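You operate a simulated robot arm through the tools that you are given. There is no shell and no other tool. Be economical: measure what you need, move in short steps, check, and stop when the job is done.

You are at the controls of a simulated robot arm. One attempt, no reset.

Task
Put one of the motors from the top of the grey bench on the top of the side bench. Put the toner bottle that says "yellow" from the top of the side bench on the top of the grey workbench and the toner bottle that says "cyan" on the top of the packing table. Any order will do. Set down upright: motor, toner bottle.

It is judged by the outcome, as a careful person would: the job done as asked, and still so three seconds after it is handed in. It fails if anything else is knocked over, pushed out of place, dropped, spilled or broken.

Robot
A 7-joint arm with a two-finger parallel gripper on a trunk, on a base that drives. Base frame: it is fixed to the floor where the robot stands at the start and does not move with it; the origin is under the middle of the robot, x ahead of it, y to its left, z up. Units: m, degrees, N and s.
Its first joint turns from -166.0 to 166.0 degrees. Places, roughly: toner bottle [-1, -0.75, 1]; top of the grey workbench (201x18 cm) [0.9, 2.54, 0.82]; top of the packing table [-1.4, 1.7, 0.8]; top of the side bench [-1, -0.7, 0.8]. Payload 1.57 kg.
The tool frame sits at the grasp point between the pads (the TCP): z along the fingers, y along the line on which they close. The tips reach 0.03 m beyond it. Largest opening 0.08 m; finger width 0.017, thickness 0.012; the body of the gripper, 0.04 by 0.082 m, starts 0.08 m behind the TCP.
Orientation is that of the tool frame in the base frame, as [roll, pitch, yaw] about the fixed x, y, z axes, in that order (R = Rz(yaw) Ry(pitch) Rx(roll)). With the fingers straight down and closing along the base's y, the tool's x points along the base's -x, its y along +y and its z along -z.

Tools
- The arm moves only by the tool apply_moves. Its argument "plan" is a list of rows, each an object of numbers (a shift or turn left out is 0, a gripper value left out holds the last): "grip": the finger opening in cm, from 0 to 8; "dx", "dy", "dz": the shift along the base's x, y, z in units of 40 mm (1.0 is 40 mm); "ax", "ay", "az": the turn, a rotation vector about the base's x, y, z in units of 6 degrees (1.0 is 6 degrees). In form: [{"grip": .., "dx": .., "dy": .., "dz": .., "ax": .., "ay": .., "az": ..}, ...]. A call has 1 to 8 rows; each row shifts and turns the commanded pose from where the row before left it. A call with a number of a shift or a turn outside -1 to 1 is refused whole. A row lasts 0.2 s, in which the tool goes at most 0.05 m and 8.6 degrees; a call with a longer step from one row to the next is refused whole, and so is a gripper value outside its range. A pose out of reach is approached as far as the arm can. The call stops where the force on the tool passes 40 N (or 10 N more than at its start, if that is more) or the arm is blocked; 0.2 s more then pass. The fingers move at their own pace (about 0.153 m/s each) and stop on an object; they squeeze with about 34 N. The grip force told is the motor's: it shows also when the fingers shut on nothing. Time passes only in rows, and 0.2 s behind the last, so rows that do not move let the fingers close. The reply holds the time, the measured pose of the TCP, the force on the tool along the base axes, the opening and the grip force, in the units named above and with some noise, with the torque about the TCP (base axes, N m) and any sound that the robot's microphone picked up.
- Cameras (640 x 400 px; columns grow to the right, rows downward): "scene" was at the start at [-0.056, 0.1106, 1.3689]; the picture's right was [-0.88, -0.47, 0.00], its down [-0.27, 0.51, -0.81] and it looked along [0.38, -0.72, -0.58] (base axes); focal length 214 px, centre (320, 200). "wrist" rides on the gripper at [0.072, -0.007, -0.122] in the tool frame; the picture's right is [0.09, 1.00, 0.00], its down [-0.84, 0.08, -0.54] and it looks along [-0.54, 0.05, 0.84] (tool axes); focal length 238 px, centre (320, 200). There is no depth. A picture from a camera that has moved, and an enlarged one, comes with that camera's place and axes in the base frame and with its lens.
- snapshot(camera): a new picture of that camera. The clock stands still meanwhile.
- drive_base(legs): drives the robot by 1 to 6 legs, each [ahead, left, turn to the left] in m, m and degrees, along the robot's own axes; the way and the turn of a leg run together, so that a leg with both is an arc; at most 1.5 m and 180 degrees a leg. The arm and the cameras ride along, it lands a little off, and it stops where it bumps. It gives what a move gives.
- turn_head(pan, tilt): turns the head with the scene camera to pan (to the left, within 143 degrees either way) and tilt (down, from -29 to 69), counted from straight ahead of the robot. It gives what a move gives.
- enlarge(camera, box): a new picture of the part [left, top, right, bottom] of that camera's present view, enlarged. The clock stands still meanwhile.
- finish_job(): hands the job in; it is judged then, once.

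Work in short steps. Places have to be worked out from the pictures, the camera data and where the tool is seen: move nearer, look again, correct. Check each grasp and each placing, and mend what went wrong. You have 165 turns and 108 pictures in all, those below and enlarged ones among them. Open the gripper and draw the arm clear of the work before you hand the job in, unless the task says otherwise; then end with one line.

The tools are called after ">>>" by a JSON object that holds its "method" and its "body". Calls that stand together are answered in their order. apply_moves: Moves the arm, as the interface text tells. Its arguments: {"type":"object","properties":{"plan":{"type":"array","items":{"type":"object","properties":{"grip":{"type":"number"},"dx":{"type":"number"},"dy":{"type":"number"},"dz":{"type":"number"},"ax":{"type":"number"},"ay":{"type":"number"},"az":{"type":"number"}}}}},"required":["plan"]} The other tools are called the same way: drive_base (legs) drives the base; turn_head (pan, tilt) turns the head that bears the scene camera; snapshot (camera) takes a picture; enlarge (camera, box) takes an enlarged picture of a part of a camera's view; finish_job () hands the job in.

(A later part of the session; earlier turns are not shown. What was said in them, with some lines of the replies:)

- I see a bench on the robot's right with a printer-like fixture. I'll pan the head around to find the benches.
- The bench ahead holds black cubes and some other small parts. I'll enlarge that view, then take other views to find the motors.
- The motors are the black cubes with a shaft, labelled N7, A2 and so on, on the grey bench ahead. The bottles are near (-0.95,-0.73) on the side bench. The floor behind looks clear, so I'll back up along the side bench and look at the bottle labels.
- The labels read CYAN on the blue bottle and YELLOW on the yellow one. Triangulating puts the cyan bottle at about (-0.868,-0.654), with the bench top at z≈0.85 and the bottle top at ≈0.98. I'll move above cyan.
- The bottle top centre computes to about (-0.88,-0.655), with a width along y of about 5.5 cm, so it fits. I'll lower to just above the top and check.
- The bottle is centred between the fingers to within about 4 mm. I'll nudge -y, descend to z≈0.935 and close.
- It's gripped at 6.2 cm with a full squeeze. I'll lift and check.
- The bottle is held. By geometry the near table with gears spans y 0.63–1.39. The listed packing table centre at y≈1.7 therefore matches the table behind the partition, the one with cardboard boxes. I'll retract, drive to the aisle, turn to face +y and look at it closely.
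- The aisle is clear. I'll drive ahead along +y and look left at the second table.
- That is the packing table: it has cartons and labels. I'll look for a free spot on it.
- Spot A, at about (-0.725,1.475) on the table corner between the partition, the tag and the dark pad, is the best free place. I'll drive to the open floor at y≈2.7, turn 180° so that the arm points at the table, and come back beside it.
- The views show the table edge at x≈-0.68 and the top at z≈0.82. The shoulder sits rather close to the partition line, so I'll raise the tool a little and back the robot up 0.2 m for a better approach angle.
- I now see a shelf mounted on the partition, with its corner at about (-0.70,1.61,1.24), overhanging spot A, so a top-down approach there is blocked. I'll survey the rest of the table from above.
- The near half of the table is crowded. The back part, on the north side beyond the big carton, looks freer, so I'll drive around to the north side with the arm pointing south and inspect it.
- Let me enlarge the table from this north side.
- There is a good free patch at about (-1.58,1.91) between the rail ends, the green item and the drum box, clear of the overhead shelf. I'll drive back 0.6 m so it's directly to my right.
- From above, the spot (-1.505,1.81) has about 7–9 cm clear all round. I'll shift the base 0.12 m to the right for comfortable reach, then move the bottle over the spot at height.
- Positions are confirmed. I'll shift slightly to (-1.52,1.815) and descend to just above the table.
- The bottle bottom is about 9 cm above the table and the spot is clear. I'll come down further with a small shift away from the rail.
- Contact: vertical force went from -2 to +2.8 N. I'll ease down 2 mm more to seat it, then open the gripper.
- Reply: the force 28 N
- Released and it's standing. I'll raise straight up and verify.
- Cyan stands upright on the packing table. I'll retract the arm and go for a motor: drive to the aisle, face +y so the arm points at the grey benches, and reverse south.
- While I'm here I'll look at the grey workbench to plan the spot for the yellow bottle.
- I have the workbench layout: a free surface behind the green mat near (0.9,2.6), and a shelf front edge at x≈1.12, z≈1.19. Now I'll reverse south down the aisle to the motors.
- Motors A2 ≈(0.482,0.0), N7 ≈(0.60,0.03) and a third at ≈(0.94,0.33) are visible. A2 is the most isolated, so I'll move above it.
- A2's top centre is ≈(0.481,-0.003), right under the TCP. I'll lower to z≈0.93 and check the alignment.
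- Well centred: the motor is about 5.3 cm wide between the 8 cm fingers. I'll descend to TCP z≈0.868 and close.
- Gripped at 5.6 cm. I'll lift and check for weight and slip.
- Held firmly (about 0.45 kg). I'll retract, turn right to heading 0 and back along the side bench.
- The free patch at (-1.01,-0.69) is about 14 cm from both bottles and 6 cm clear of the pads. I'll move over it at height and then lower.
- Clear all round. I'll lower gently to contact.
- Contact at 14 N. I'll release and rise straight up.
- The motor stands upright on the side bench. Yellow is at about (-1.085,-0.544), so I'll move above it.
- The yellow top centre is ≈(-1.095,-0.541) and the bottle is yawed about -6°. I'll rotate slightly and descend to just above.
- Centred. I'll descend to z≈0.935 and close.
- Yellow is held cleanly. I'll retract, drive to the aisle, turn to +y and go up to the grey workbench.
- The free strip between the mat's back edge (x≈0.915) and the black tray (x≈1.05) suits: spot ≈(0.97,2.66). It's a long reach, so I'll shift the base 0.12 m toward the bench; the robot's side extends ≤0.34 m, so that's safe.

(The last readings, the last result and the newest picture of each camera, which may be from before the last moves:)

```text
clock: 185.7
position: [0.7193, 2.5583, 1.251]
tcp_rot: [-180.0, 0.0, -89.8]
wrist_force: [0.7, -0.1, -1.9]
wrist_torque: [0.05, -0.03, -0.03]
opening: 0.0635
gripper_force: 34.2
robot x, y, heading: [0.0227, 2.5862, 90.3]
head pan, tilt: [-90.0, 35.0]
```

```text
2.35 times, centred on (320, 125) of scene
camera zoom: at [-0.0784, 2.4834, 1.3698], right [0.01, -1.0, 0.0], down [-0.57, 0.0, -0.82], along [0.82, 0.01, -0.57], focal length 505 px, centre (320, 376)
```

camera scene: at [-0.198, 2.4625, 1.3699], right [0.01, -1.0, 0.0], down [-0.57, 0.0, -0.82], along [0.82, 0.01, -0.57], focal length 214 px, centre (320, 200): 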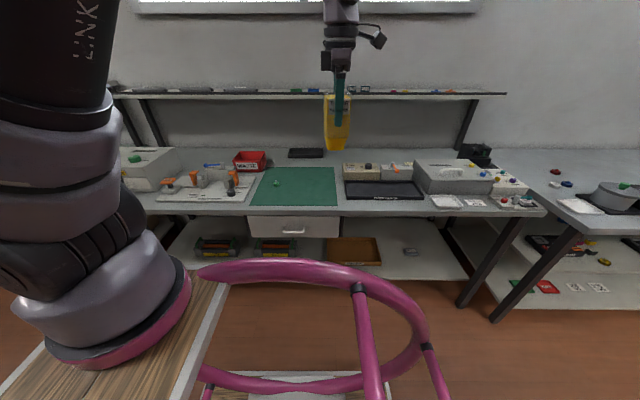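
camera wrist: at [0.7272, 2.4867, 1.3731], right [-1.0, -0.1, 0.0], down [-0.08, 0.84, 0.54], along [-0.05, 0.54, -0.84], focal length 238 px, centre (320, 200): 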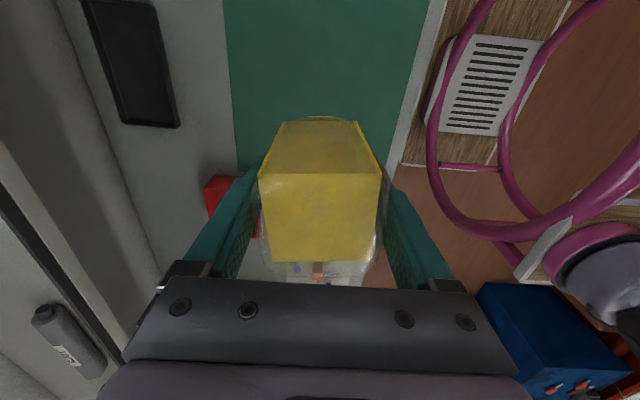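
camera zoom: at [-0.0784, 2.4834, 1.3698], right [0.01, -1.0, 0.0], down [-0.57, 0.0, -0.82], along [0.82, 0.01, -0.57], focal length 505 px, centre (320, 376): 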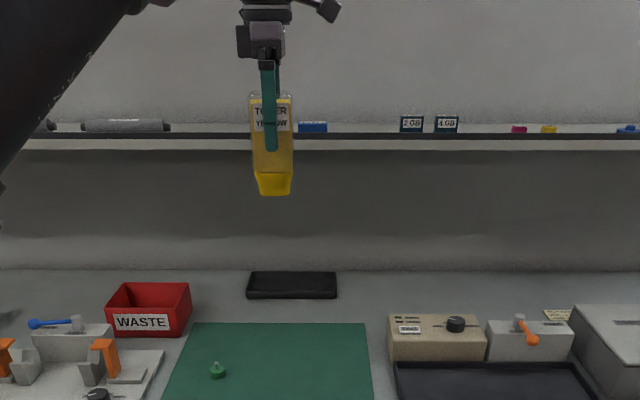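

Triangulating the shelf again puts its front edge at x≈1.0, z≈1.19. A vertical hand over the strip at x≈0.95 would be too close to it. I'll set the bottle down on the mat temporarily, regrasp it with the hand tilted back toward me, and then move it to the bare bench strip. First I'll lower onto the mat at (0.72,2.535).

>>> {"method": "apply_moves", "body": {"plan": [{"dy": -0.3, "dz": -0.7}, {"dy": -0.3, "dz": -0.9}, {"dz": -0.95}, {"dz": -0.95}, {"dz": -0.95}, {"dz": -0.95}, {"dz": -0.95}, {"dz": -0.9}]}}

>>> {"method": "enlarge", "body": {"camera": "scene", "box": [220, 80, 400, 210]}}

>>> {"method": "snapshot", "body": {"camera": "wrist"}}

```text
clock: 187.5
position: [0.7182, 2.535, 0.9604]
tcp_rot: [-179.9, 0.0, -89.8]
wrist_force: [-1.1, 0.9, -1.6]
wrist_torque: [0.0, -0.02, -0.02]
opening: 0.0635
gripper_force: 33.8
robot x, y, heading: [0.0246, 2.5854, 90.7]
head pan, tilt: [-90.0, 35.0]
```

```text
3.08 times, centred on (310, 145) of scene
camera zoom: at [-0.0781, 2.4837, 1.3699], right [0.01, -1.0, 0.0], down [-0.57, 0.0, -0.82], along [0.82, 0.01, -0.57], focal length 660 px, centre (351, 369)
```

zoom: 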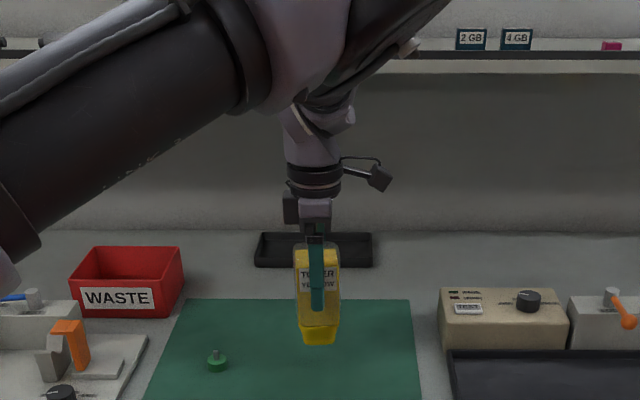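

```text
34 pictures are left
camera wrist: at [0.7279, 2.4632, 1.0825], right [-1.0, -0.1, 0.0], down [-0.08, 0.84, 0.54], along [-0.05, 0.54, -0.84], focal length 238 px, centre (320, 200)
```

wrist: 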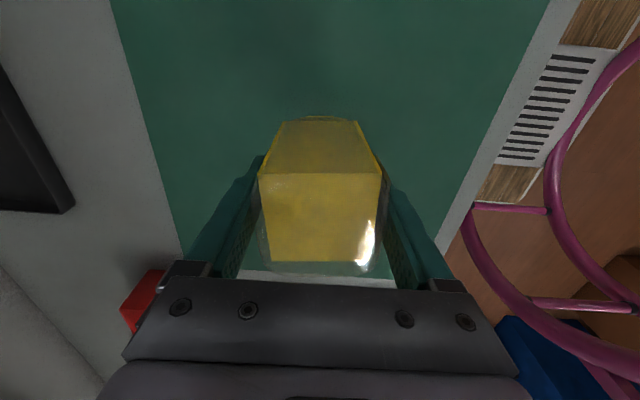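

>>> {"method": "apply_moves", "body": {"plan": [{"dz": -0.4}, {"dz": -0.3}, {}]}}

>>> {"method": "apply_moves", "body": {"plan": [{"dz": -0.1}, {}]}}

>>> {"method": "apply_moves", "body": {"plan": [{"dz": -0.1}, {}]}}

>>> {"method": "apply_moves", "body": {"plan": [{"dz": -0.08}, {}]}}

```text
clock: 188.3
position: [0.7195, 2.5342, 0.9328]
tcp_rot: [180.0, 0.1, -89.7]
wrist_force: [0.5, -1.7, -1.7]
wrist_torque: [-0.01, 0.05, 0.0]
opening: 0.0634
gripper_force: 33.9
robot x, y, heading: [0.0215, 2.5858, 90.5]
head pan, tilt: [-90.0, 35.0]
```

```text
clock: 188.9
position: [0.7183, 2.5342, 0.9289]
tcp_rot: [180.0, -0.1, -89.7]
wrist_force: [0.6, -0.3, -2.3]
wrist_torque: [-0.02, -0.03, -0.01]
opening: 0.0633
gripper_force: 34.2
robot x, y, heading: [0.0198, 2.5847, 90.3]
head pan, tilt: [-90.0, 35.0]
```

```text
clock: 189.5
position: [0.7185, 2.5353, 0.9249]
tcp_rot: [179.9, 0.0, -89.7]
wrist_force: [-0.7, -0.3, -1.6]
wrist_torque: [-0.01, -0.01, -0.01]
opening: 0.0635
gripper_force: 33.8
robot x, y, heading: [0.021, 2.5851, 90.4]
head pan, tilt: [-90.0, 35.0]
```

```text
clock: 190.1
position: [0.7198, 2.535, 0.9211]
tcp_rot: [-180.0, 0.0, -89.7]
wrist_force: [-0.1, -0.4, -2.0]
wrist_torque: [0.01, -0.03, 0.0]
opening: 0.0635
gripper_force: 34.1
robot x, y, heading: [0.0207, 2.5876, 90.7]
head pan, tilt: [-90.0, 35.0]
```

>>> {"method": "apply_moves", "body": {"plan": [{"dz": -0.09}, {}]}}

>>> {"method": "apply_moves", "body": {"plan": [{"dz": -0.09}, {}]}}

>>> {"method": "apply_moves", "body": {"plan": [{"dz": -0.08}, {}]}}

>>> {"method": "apply_moves", "body": {"plan": [{"dz": -0.08}, {}]}}

```text
clock: 190.7
position: [0.7187, 2.5349, 0.9187]
tcp_rot: [-179.9, 0.0, -89.7]
wrist_force: [-0.1, 0.5, -1.2]
wrist_torque: [-0.06, -0.02, 0.02]
opening: 0.0635
gripper_force: 34.0
robot x, y, heading: [0.0227, 2.5866, 90.5]
head pan, tilt: [-90.0, 35.0]
```

```text
clock: 191.3
position: [0.7191, 2.5335, 0.9171]
tcp_rot: [-179.8, -0.1, -89.7]
wrist_force: [-5.7, -1.4, 36.4]
wrist_torque: [0.02, 0.81, 0.55]
opening: 0.0628
gripper_force: 34.3
robot x, y, heading: [0.0156, 2.585, 90.4]
head pan, tilt: [-90.0, 35.0]
```

```text
clock: 191.9
position: [0.7191, 2.534, 0.9125]
tcp_rot: [-179.9, -0.1, -89.7]
wrist_force: [-0.5, -2.5, 34.0]
wrist_torque: [-0.1, 0.34, 0.29]
opening: 0.0631
gripper_force: 34.1
robot x, y, heading: [0.0208, 2.5864, 90.4]
head pan, tilt: [-90.0, 35.0]
```

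```text
clock: 192.5
position: [0.7186, 2.534, 0.9095]
tcp_rot: [-179.9, -0.1, -89.7]
wrist_force: [-4.9, 0.4, 32.8]
wrist_torque: [-0.07, 0.39, 0.26]
opening: 0.0625
gripper_force: 34.3
robot x, y, heading: [0.0217, 2.5843, 90.5]
head pan, tilt: [-90.0, 35.0]
```

The bottle made contact at z≈0.918 and slid a few mm up in the grip, which is harmless. I'll release and rise.

>>> {"method": "apply_moves", "body": {"plan": [{"grip": 6.8}, {"grip": 7.5}, {"grip": 8}, {"grip": 8}, {"dz": 0.4}, {"dz": 0.8}, {"dz": 0.9}, {"dz": 0.9}]}}

>>> {"method": "apply_moves", "body": {"plan": [{"dz": 0.9}, {"dz": 0.9}]}}

>>> {"method": "enlarge", "body": {"camera": "scene", "box": [220, 80, 400, 210]}}

>>> {"method": "snapshot", "body": {"camera": "wrist"}}

```text
clock: 194.3
position: [0.7199, 2.5344, 1.029]
tcp_rot: [179.9, -0.1, -89.8]
wrist_force: [-0.2, 0.0, -0.9]
wrist_torque: [0.03, 0.03, -0.01]
opening: 0.0799
gripper_force: 0.1
robot x, y, heading: [0.0259, 2.5867, 90.4]
head pan, tilt: [-90.0, 35.0]
```

```text
clock: 194.9
position: [0.7195, 2.5345, 1.0995]
tcp_rot: [-179.9, 0.0, -89.7]
wrist_force: [0.4, -0.3, 0.0]
wrist_torque: [-0.01, 0.02, 0.03]
opening: 0.0798
gripper_force: 0.1
robot x, y, heading: [0.0248, 2.5855, 90.5]
head pan, tilt: [-90.0, 35.0]
```

```text
3.08 times, centred on (310, 145) of scene
camera zoom: at [-0.0776, 2.4835, 1.3699], right [0.01, -1.0, 0.0], down [-0.57, 0.0, -0.82], along [0.82, 0.01, -0.57], focal length 660 px, centre (351, 369)
```

zoom: 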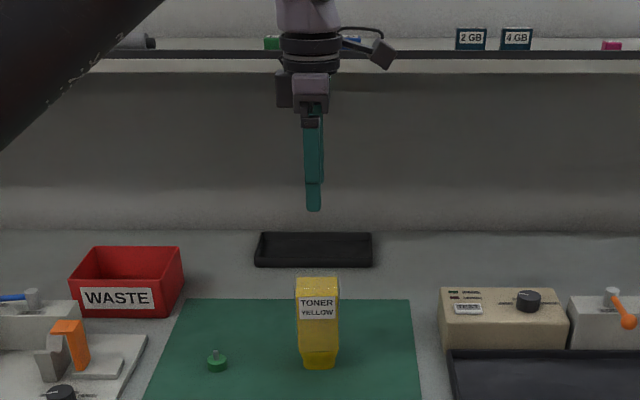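

```text
32 pictures are left
camera wrist: at [0.7284, 2.4633, 1.223], right [-1.0, -0.1, 0.0], down [-0.08, 0.84, 0.54], along [-0.05, 0.54, -0.84], focal length 238 px, centre (320, 200)
```

wrist: 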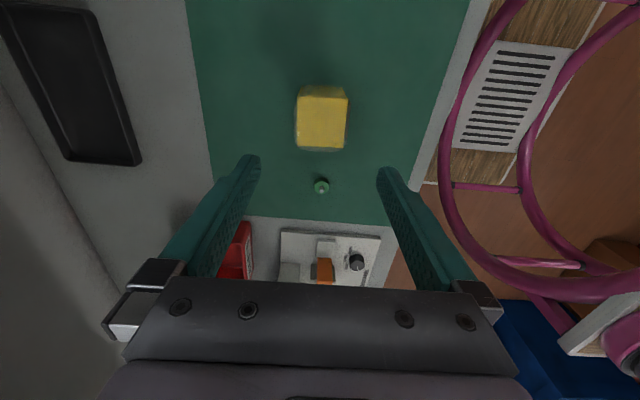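

The bottle is upright on the mat at about (0.72,2.535). I'll rotate the tool 90° in yaw so the fingers close along y.

>>> {"method": "apply_moves", "body": {"plan": [{"az": -1}, {"az": -1}, {"az": -1}, {"az": -1}, {"az": -1}, {"az": -1}, {"az": -1}, {"az": -1}]}}

>>> {"method": "apply_moves", "body": {"plan": [{"az": -1}, {"az": -1}, {"az": -1}, {"az": -1}, {"az": -1}, {"az": -1}, {"az": -1}]}}

```text
clock: 196.7
position: [0.7199, 2.5346, 1.1009]
tcp_rot: [-179.9, 0.0, -137.7]
wrist_force: [0.3, -0.6, -0.6]
wrist_torque: [0.0, -0.01, -0.03]
opening: 0.08
gripper_force: 0.0
robot x, y, heading: [0.0207, 2.5878, 90.4]
head pan, tilt: [-90.0, 35.0]
```

```text
clock: 198.3
position: [0.7184, 2.5344, 1.1]
tcp_rot: [-180.0, 0.1, -179.8]
wrist_force: [-0.2, 0.1, 0.0]
wrist_torque: [0.02, -0.01, -0.03]
opening: 0.0803
gripper_force: 0.1
robot x, y, heading: [0.019, 2.5897, 90.5]
head pan, tilt: [-90.0, 35.0]
```

>>> {"method": "apply_moves", "body": {"plan": [{"ay": -1}, {"ay": -1}, {"ay": -1}, {"ay": -1}, {}]}}

>>> {"method": "snapshot", "body": {"camera": "wrist"}}

>>> {"method": "snapshot", "body": {"camera": "scene"}}

```text
clock: 199.5
position: [0.7189, 2.5353, 1.1022]
tcp_rot: [-179.9, 23.9, -179.6]
wrist_force: [-0.7, -0.5, 0.3]
wrist_torque: [-0.02, -0.03, 0.03]
opening: 0.08
gripper_force: 0.0
robot x, y, heading: [0.0214, 2.5889, 90.3]
head pan, tilt: [-90.0, 35.0]
```

```text
31 pictures are left
camera wrist: at [0.6055, 2.5282, 1.1832], right [-0.09, 1.0, -0.04], down [0.54, 0.08, 0.84], along [0.83, 0.05, -0.55], focal length 238 px, centre (320, 200)
```

wrist: 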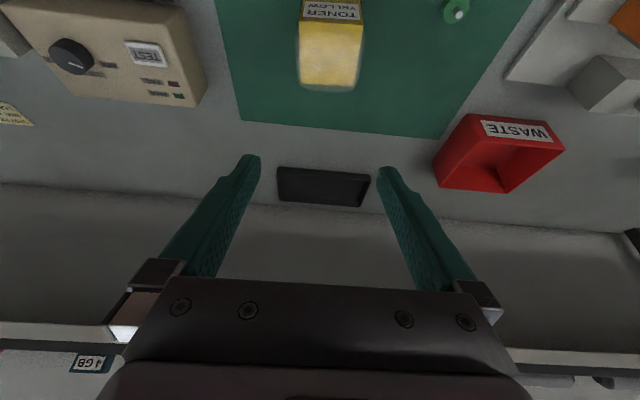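

```text
30 pictures are left
camera scene: at [-0.0778, 2.4837, 1.3699], right [0.01, -1.0, 0.0], down [-0.57, 0.0, -0.82], along [0.82, 0.01, -0.57], focal length 214 px, centre (320, 200)
```

scene: 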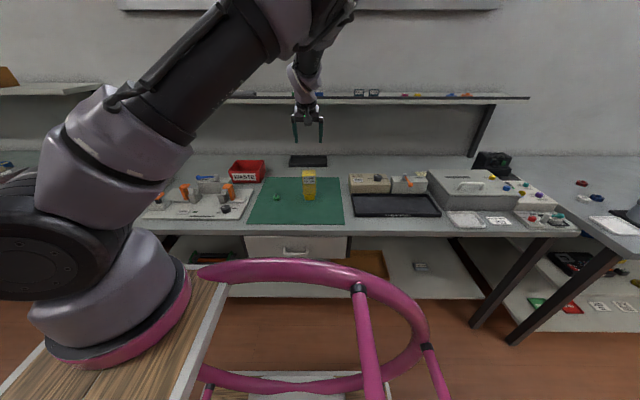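

The hand leans back toward me as wanted. The bottle is at y≈2.537, centred between the fingers. I'll descend and regrasp at z≈0.915.

>>> {"method": "apply_moves", "body": {"plan": [{"dy": 0.05, "dz": -0.8}, {"dz": -0.8}, {"dz": -0.8}, {"dz": -0.6}]}}

>>> {"method": "snapshot", "body": {"camera": "wrist"}}

>>> {"method": "enlarge", "body": {"camera": "scene", "box": [230, 100, 390, 230]}}

```text
clock: 200.5
position: [0.7203, 2.5356, 0.9798]
tcp_rot: [-179.7, 24.1, -179.7]
wrist_force: [-0.2, -0.2, -0.3]
wrist_torque: [-0.04, -0.03, 0.04]
opening: 0.0797
gripper_force: 0.1
robot x, y, heading: [0.0207, 2.5848, 90.2]
head pan, tilt: [-90.0, 35.0]
```

```text
29 pictures are left
camera wrist: at [0.6051, 2.5294, 1.0625], right [-0.09, 1.0, -0.04], down [0.54, 0.08, 0.84], along [0.83, 0.05, -0.55], focal length 238 px, centre (320, 200)
```

wrist: 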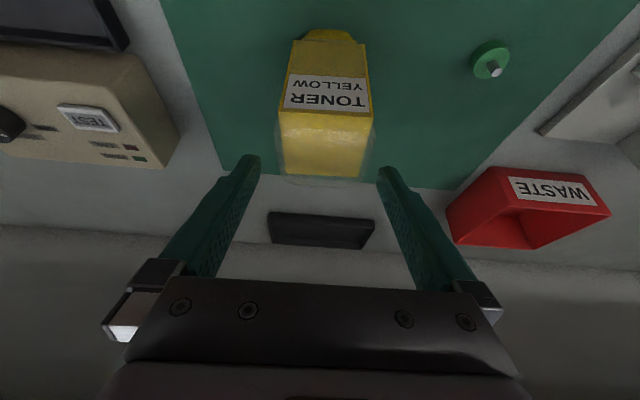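

```text
3.08 times, centred on (310, 165) of scene
camera zoom: at [-0.078, 2.4837, 1.3699], right [0.01, -1.0, 0.0], down [-0.57, 0.0, -0.82], along [0.82, 0.01, -0.57], focal length 660 px, centre (351, 308)
```

zoom: 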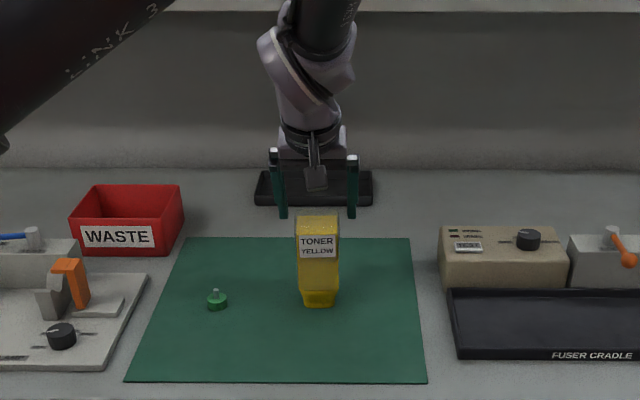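

I'll nudge -1 cm in x to centre on the bottle, descend and close.

>>> {"method": "apply_moves", "body": {"plan": [{"dx": -0.25, "dz": -0.55}, {"dz": -0.55}, {"dz": -0.5}, {"grip": 6.5}, {"grip": 5}, {"grip": 3}, {"grip": 3}, {"grip": 3}]}}

>>> {"method": "snapshot", "body": {"camera": "wrist"}}

>>> {"method": "enlarge", "body": {"camera": "scene", "box": [230, 100, 390, 230]}}

```text
clock: 202.3
position: [0.7097, 2.5368, 0.9164]
tcp_rot: [-179.8, 24.0, -179.7]
wrist_force: [1.5, 0.6, 1.9]
wrist_torque: [0.15, -0.31, -0.05]
opening: 0.062
gripper_force: 33.9
robot x, y, heading: [0.0191, 2.5856, 90.3]
head pan, tilt: [-90.0, 35.0]
```

```text
27 pictures are left
camera wrist: at [0.5957, 2.5301, 0.9996], right [-0.09, 1.0, -0.04], down [0.54, 0.08, 0.84], along [0.83, 0.05, -0.55], focal length 238 px, centre (320, 200)
```

wrist: 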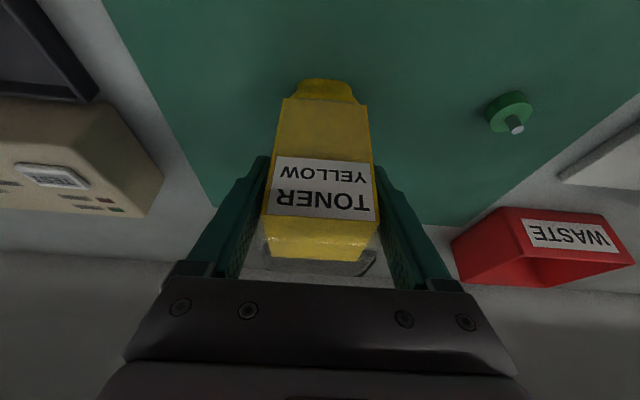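

```text
3.08 times, centred on (310, 165) of scene
camera zoom: at [-0.0778, 2.4837, 1.3699], right [0.01, -1.0, 0.0], down [-0.57, 0.0, -0.82], along [0.82, 0.01, -0.57], focal length 660 px, centre (351, 308)
```

zoom: 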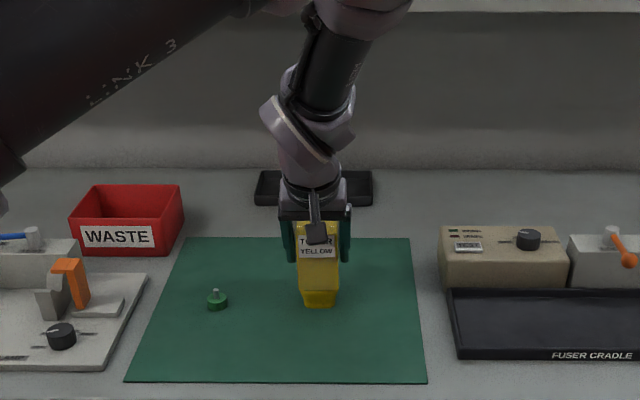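

Regrasped at 6.2 cm with the hand tilted. I'll lift 5 cm and move to above the bare strip at (0.965,2.69).

>>> {"method": "apply_moves", "body": {"plan": [{"dz": 0.4}, {"dz": 0.8}, {"dx": 0.8, "dy": 0.48}, {"dx": 0.8, "dy": 0.48}, {"dx": 0.8, "dy": 0.48}, {"dx": 0.8, "dy": 0.48}]}}

>>> {"method": "snapshot", "body": {"camera": "wrist"}}

>>> {"method": "snapshot", "body": {"camera": "scene"}}

```text
clock: 203.7
position: [0.8376, 2.6123, 0.9649]
tcp_rot: [-179.7, 24.0, -179.8]
wrist_force: [0.1, -0.2, -1.3]
wrist_torque: [0.05, 0.01, 0.02]
opening: 0.0617
gripper_force: 34.2
robot x, y, heading: [0.0213, 2.5853, 90.5]
head pan, tilt: [-90.0, 35.0]
```

```text
25 pictures are left
camera wrist: at [0.7234, 2.6063, 1.0471], right [-0.09, 1.0, -0.04], down [0.54, 0.08, 0.84], along [0.83, 0.05, -0.55], focal length 238 px, centre (320, 200)
```

wrist: 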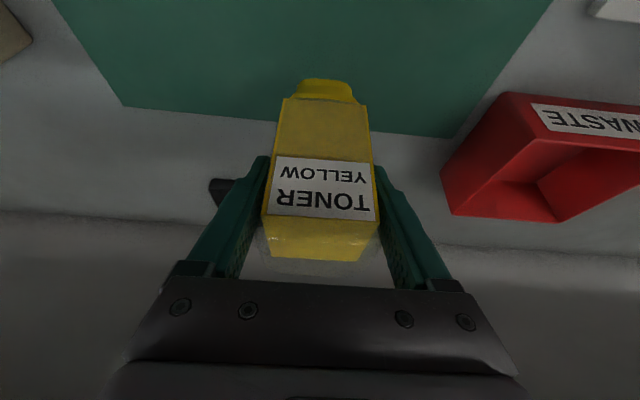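

```text
24 pictures are left
camera scene: at [-0.0782, 2.4834, 1.3699], right [0.01, -1.0, 0.0], down [-0.57, 0.0, -0.82], along [0.82, 0.01, -0.57], focal length 214 px, centre (320, 200)
```

scene: 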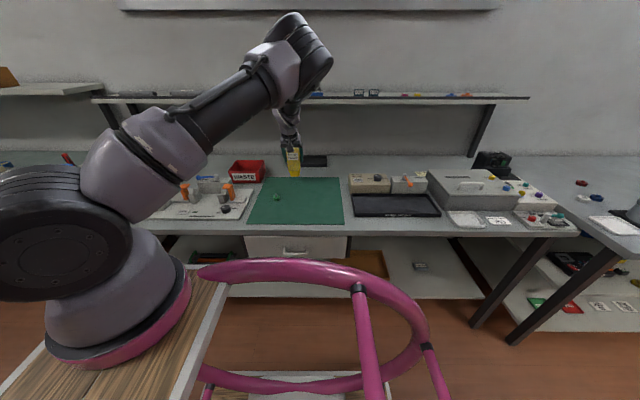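

Clear so far. I'll cover the remaining distance to (0.965,2.68).

>>> {"method": "apply_moves", "body": {"plan": [{"dx": 0.8, "dy": 0.43}, {"dx": 0.8, "dy": 0.43}, {"dx": 0.8, "dy": 0.43}, {"dx": 0.8, "dy": 0.43}, {}]}}

>>> {"method": "snapshot", "body": {"camera": "wrist"}}

>>> {"method": "enlarge", "body": {"camera": "scene", "box": [200, 60, 400, 220]}}

```text
clock: 204.9
position: [0.9654, 2.6825, 0.9653]
tcp_rot: [-179.8, 23.9, -179.7]
wrist_force: [0.5, -0.1, -1.7]
wrist_torque: [0.02, 0.01, -0.01]
opening: 0.0619
gripper_force: 33.6
robot x, y, heading: [0.0211, 2.5865, 90.6]
head pan, tilt: [-90.0, 35.0]
```

```text
23 pictures are left
camera wrist: at [0.8517, 2.6762, 1.0472], right [-0.09, 1.0, -0.04], down [0.54, 0.08, 0.83], along [0.83, 0.05, -0.55], focal length 238 px, centre (320, 200)
```

wrist: 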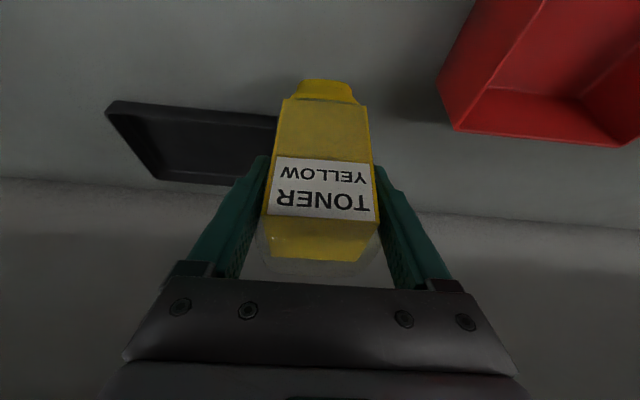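

```text
2.50 times, centred on (300, 140) of scene
camera zoom: at [-0.0778, 2.4836, 1.3699], right [0.01, -1.0, 0.0], down [-0.57, 0.0, -0.82], along [0.82, 0.01, -0.57], focal length 536 px, centre (370, 350)
```

zoom: 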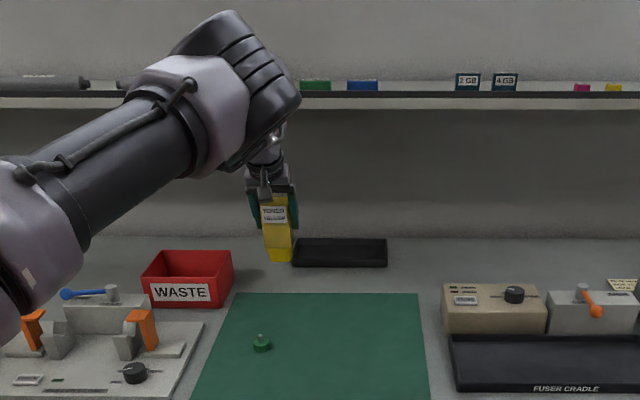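

The black tray's near rim is about 2–3 cm from the bottle. I'll shift slightly (+y, -x) and lower to contact.

>>> {"method": "apply_moves", "body": {"plan": [{"dx": -0.2, "dy": 0.35}, {"dz": -0.5}, {"dz": -0.3}, {}]}}

>>> {"method": "snapshot", "body": {"camera": "wrist"}}

>>> {"method": "enlarge", "body": {"camera": "scene", "box": [250, 120, 340, 180]}}

```text
clock: 205.9
position: [0.957, 2.6952, 0.9325]
tcp_rot: [-179.8, 23.9, -179.7]
wrist_force: [-0.5, -0.6, -0.9]
wrist_torque: [-0.02, 0.02, -0.01]
opening: 0.0616
gripper_force: 33.3
robot x, y, heading: [0.0191, 2.5878, 90.3]
head pan, tilt: [-90.0, 35.0]
```

```text
21 pictures are left
camera wrist: at [0.8438, 2.6893, 1.0152], right [-0.09, 1.0, -0.04], down [0.54, 0.08, 0.84], along [0.83, 0.05, -0.55], focal length 238 px, centre (320, 200)
```

wrist: 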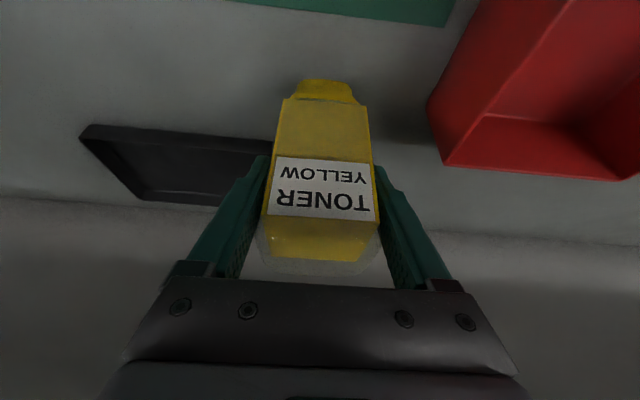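

```text
6.67 times, centred on (295, 150) of scene
camera zoom: at [-0.0777, 2.4837, 1.3699], right [0.01, -1.0, 0.0], down [-0.57, 0.0, -0.82], along [0.82, 0.01, -0.57], focal length 1430 px, centre (487, 533)
```

zoom: 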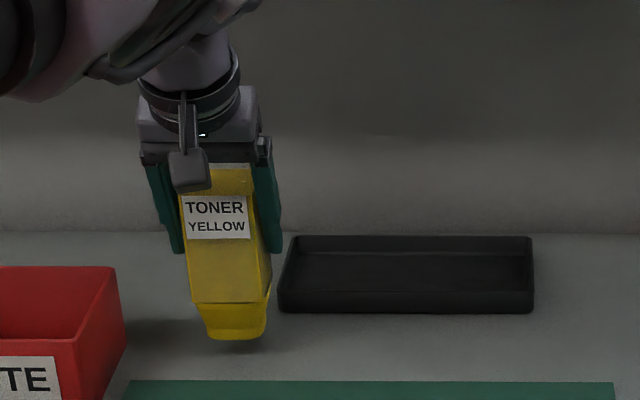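

Everything is clear, with the mat in front and the tray to the right. Small steps down to contact.

>>> {"method": "apply_moves", "body": {"plan": [{"dz": -0.2}, {}]}}

>>> {"method": "apply_moves", "body": {"plan": [{"dz": -0.1}, {}]}}

>>> {"method": "apply_moves", "body": {"plan": [{"dz": -0.07}, {}]}}

```text
clock: 206.5
position: [0.9578, 2.6967, 0.9245]
tcp_rot: [-179.7, 24.0, -179.7]
wrist_force: [-0.2, 0.2, -1.9]
wrist_torque: [-0.01, 0.0, 0.01]
opening: 0.0617
gripper_force: 34.0
robot x, y, heading: [0.0198, 2.5846, 90.5]
head pan, tilt: [-90.0, 35.0]
```

```text
clock: 207.1
position: [0.9578, 2.6966, 0.9204]
tcp_rot: [-179.8, 24.0, -179.7]
wrist_force: [0.1, 0.3, -1.7]
wrist_torque: [0.0, 0.06, -0.01]
opening: 0.0617
gripper_force: 34.2
robot x, y, heading: [0.0216, 2.586, 90.5]
head pan, tilt: [-90.0, 35.0]
```

```text
clock: 207.7
position: [0.9575, 2.6953, 0.9168]
tcp_rot: [-179.8, 24.0, -179.7]
wrist_force: [0.1, 0.2, -1.7]
wrist_torque: [0.0, 0.03, -0.01]
opening: 0.0618
gripper_force: 33.6
robot x, y, heading: [0.0208, 2.5862, 90.3]
head pan, tilt: [-90.0, 35.0]
```

>>> {"method": "apply_moves", "body": {"plan": [{"dz": -0.06}, {}]}}

>>> {"method": "apply_moves", "body": {"plan": [{"dz": -0.05}, {}]}}

```text
clock: 208.3
position: [0.9562, 2.6968, 0.9145]
tcp_rot: [-179.8, 24.0, -179.7]
wrist_force: [-0.5, 0.1, -2.2]
wrist_torque: [-0.02, 0.04, 0.06]
opening: 0.0619
gripper_force: 34.0
robot x, y, heading: [0.0198, 2.5858, 90.3]
head pan, tilt: [-90.0, 35.0]
```

```text
clock: 208.9
position: [0.957, 2.6959, 0.9134]
tcp_rot: [-179.8, 24.0, -179.8]
wrist_force: [-1.6, 0.4, 2.3]
wrist_torque: [0.1, -0.08, 0.05]
opening: 0.0617
gripper_force: 34.4
robot x, y, heading: [0.0194, 2.5868, 90.2]
head pan, tilt: [-90.0, 35.0]
```

Contact. I'll seat it 1 mm, open, check, and withdraw along the tool axis.

>>> {"method": "apply_moves", "body": {"plan": [{"dz": -0.03}, {}, {"grip": 6.6}, {"grip": 7.2}, {"grip": 8}, {"grip": 8}, {}]}}

>>> {"method": "enlarge", "body": {"camera": "scene", "box": [250, 120, 340, 180]}}

>>> {"method": "apply_moves", "body": {"plan": [{"dx": -0.13, "dz": 0.3}, {"dx": -0.25, "dz": 0.55}, {"dx": -0.4, "dz": 0.9}, {"dx": -0.4, "dz": 0.9}, {"dx": -0.8, "dz": 0.5}, {"dx": -0.9, "dz": 0.3}, {"dx": -0.9}]}}

>>> {"method": "enlarge", "body": {"camera": "scene", "box": [200, 60, 400, 220]}}

```text
clock: 210.5
position: [0.9564, 2.6977, 0.9132]
tcp_rot: [-179.9, 23.9, -179.7]
wrist_force: [0.7, 0.6, 0.3]
wrist_torque: [-0.02, -0.01, 0.01]
opening: 0.0801
gripper_force: 0.0
robot x, y, heading: [0.02, 2.5837, 90.4]
head pan, tilt: [-90.0, 35.0]
```

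```text
6.67 times, centred on (295, 150) of scene
camera zoom: at [-0.0778, 2.4837, 1.3699], right [0.01, -1.0, 0.0], down [-0.57, 0.0, -0.82], along [0.82, 0.01, -0.57], focal length 1430 px, centre (487, 533)
```

zoom: 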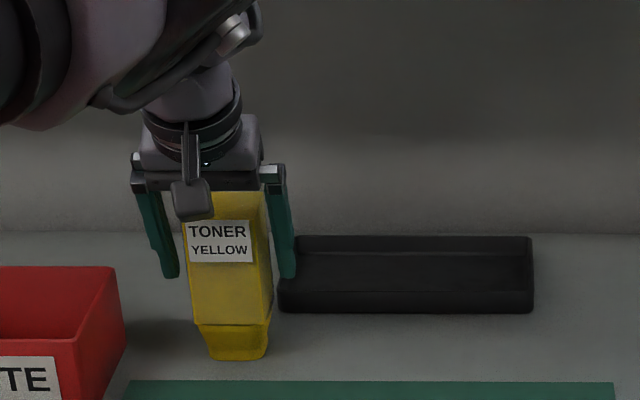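

```text
clock: 212.1
position: [0.8051, 2.6959, 1.0496]
tcp_rot: [-179.8, 23.9, -179.7]
wrist_force: [1.4, 0.6, -0.5]
wrist_torque: [0.01, 0.0, -0.02]
opening: 0.0798
gripper_force: 0.0
robot x, y, heading: [0.0233, 2.587, 90.3]
head pan, tilt: [-90.0, 35.0]
```

```text
2.50 times, centred on (300, 140) of scene
camera zoom: at [-0.0774, 2.4837, 1.3699], right [0.01, -1.0, 0.0], down [-0.57, 0.0, -0.82], along [0.82, 0.01, -0.57], focal length 536 px, centre (370, 350)
```

zoom: 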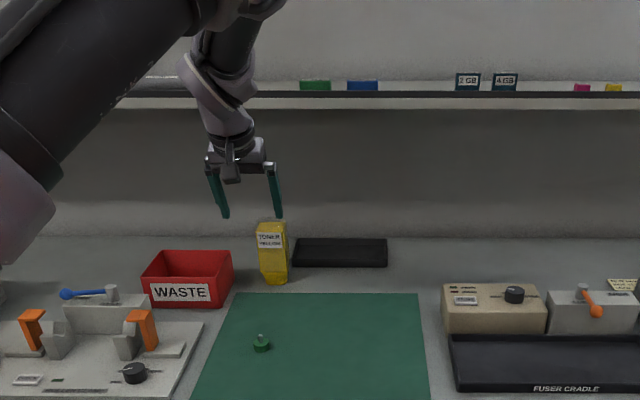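

Yellow stands upright on the bare bench top. I'll draw the arm well clear.

>>> {"method": "apply_moves", "body": {"plan": [{"dx": -0.7, "dz": 0.7, "ay": 1}, {"dx": -0.9, "dz": 0.7, "ay": 1}, {"dx": -0.9, "dz": 0.7, "ay": 1}, {"dx": -0.9, "dz": 0.7, "ay": 1}, {"dx": -0.9, "dy": -0.5, "dz": 0.7}, {"dx": -0.9, "dy": -0.7}, {"dx": -0.9, "dy": -0.7}, {"dx": -0.9, "dy": -0.7}]}}

>>> {"method": "snapshot", "body": {"camera": "scene"}}

```text
clock: 213.9
position: [0.526, 2.5924, 1.1901]
tcp_rot: [179.9, -0.1, -179.6]
wrist_force: [0.3, 0.5, -0.1]
wrist_torque: [0.0, 0.04, 0.0]
opening: 0.0803
gripper_force: 0.0
robot x, y, heading: [0.0215, 2.5844, 90.6]
head pan, tilt: [-90.0, 35.0]
```

```text
17 pictures are left
camera scene: at [-0.0772, 2.4839, 1.3699], right [0.01, -1.0, 0.0], down [-0.57, 0.0, -0.82], along [0.82, 0.01, -0.57], focal length 214 px, centre (320, 200)
```

scene: 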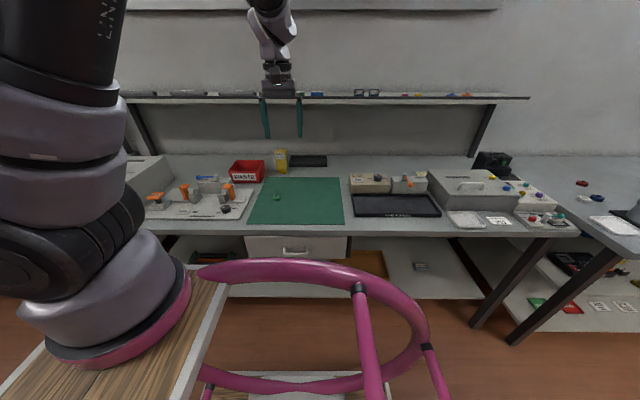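

The arm is clear. Every placing was seen standing upright after release, so I'm handing in.

>>> {"method": "finish_job", "body": {}}

```text
The job is handed in.
```

The job is handed in: motor A2 stands upright on the side bench, the yellow toner bottle on the grey workbench and the cyan toner bottle on the packing table, and the arm is clear with the gripper open.
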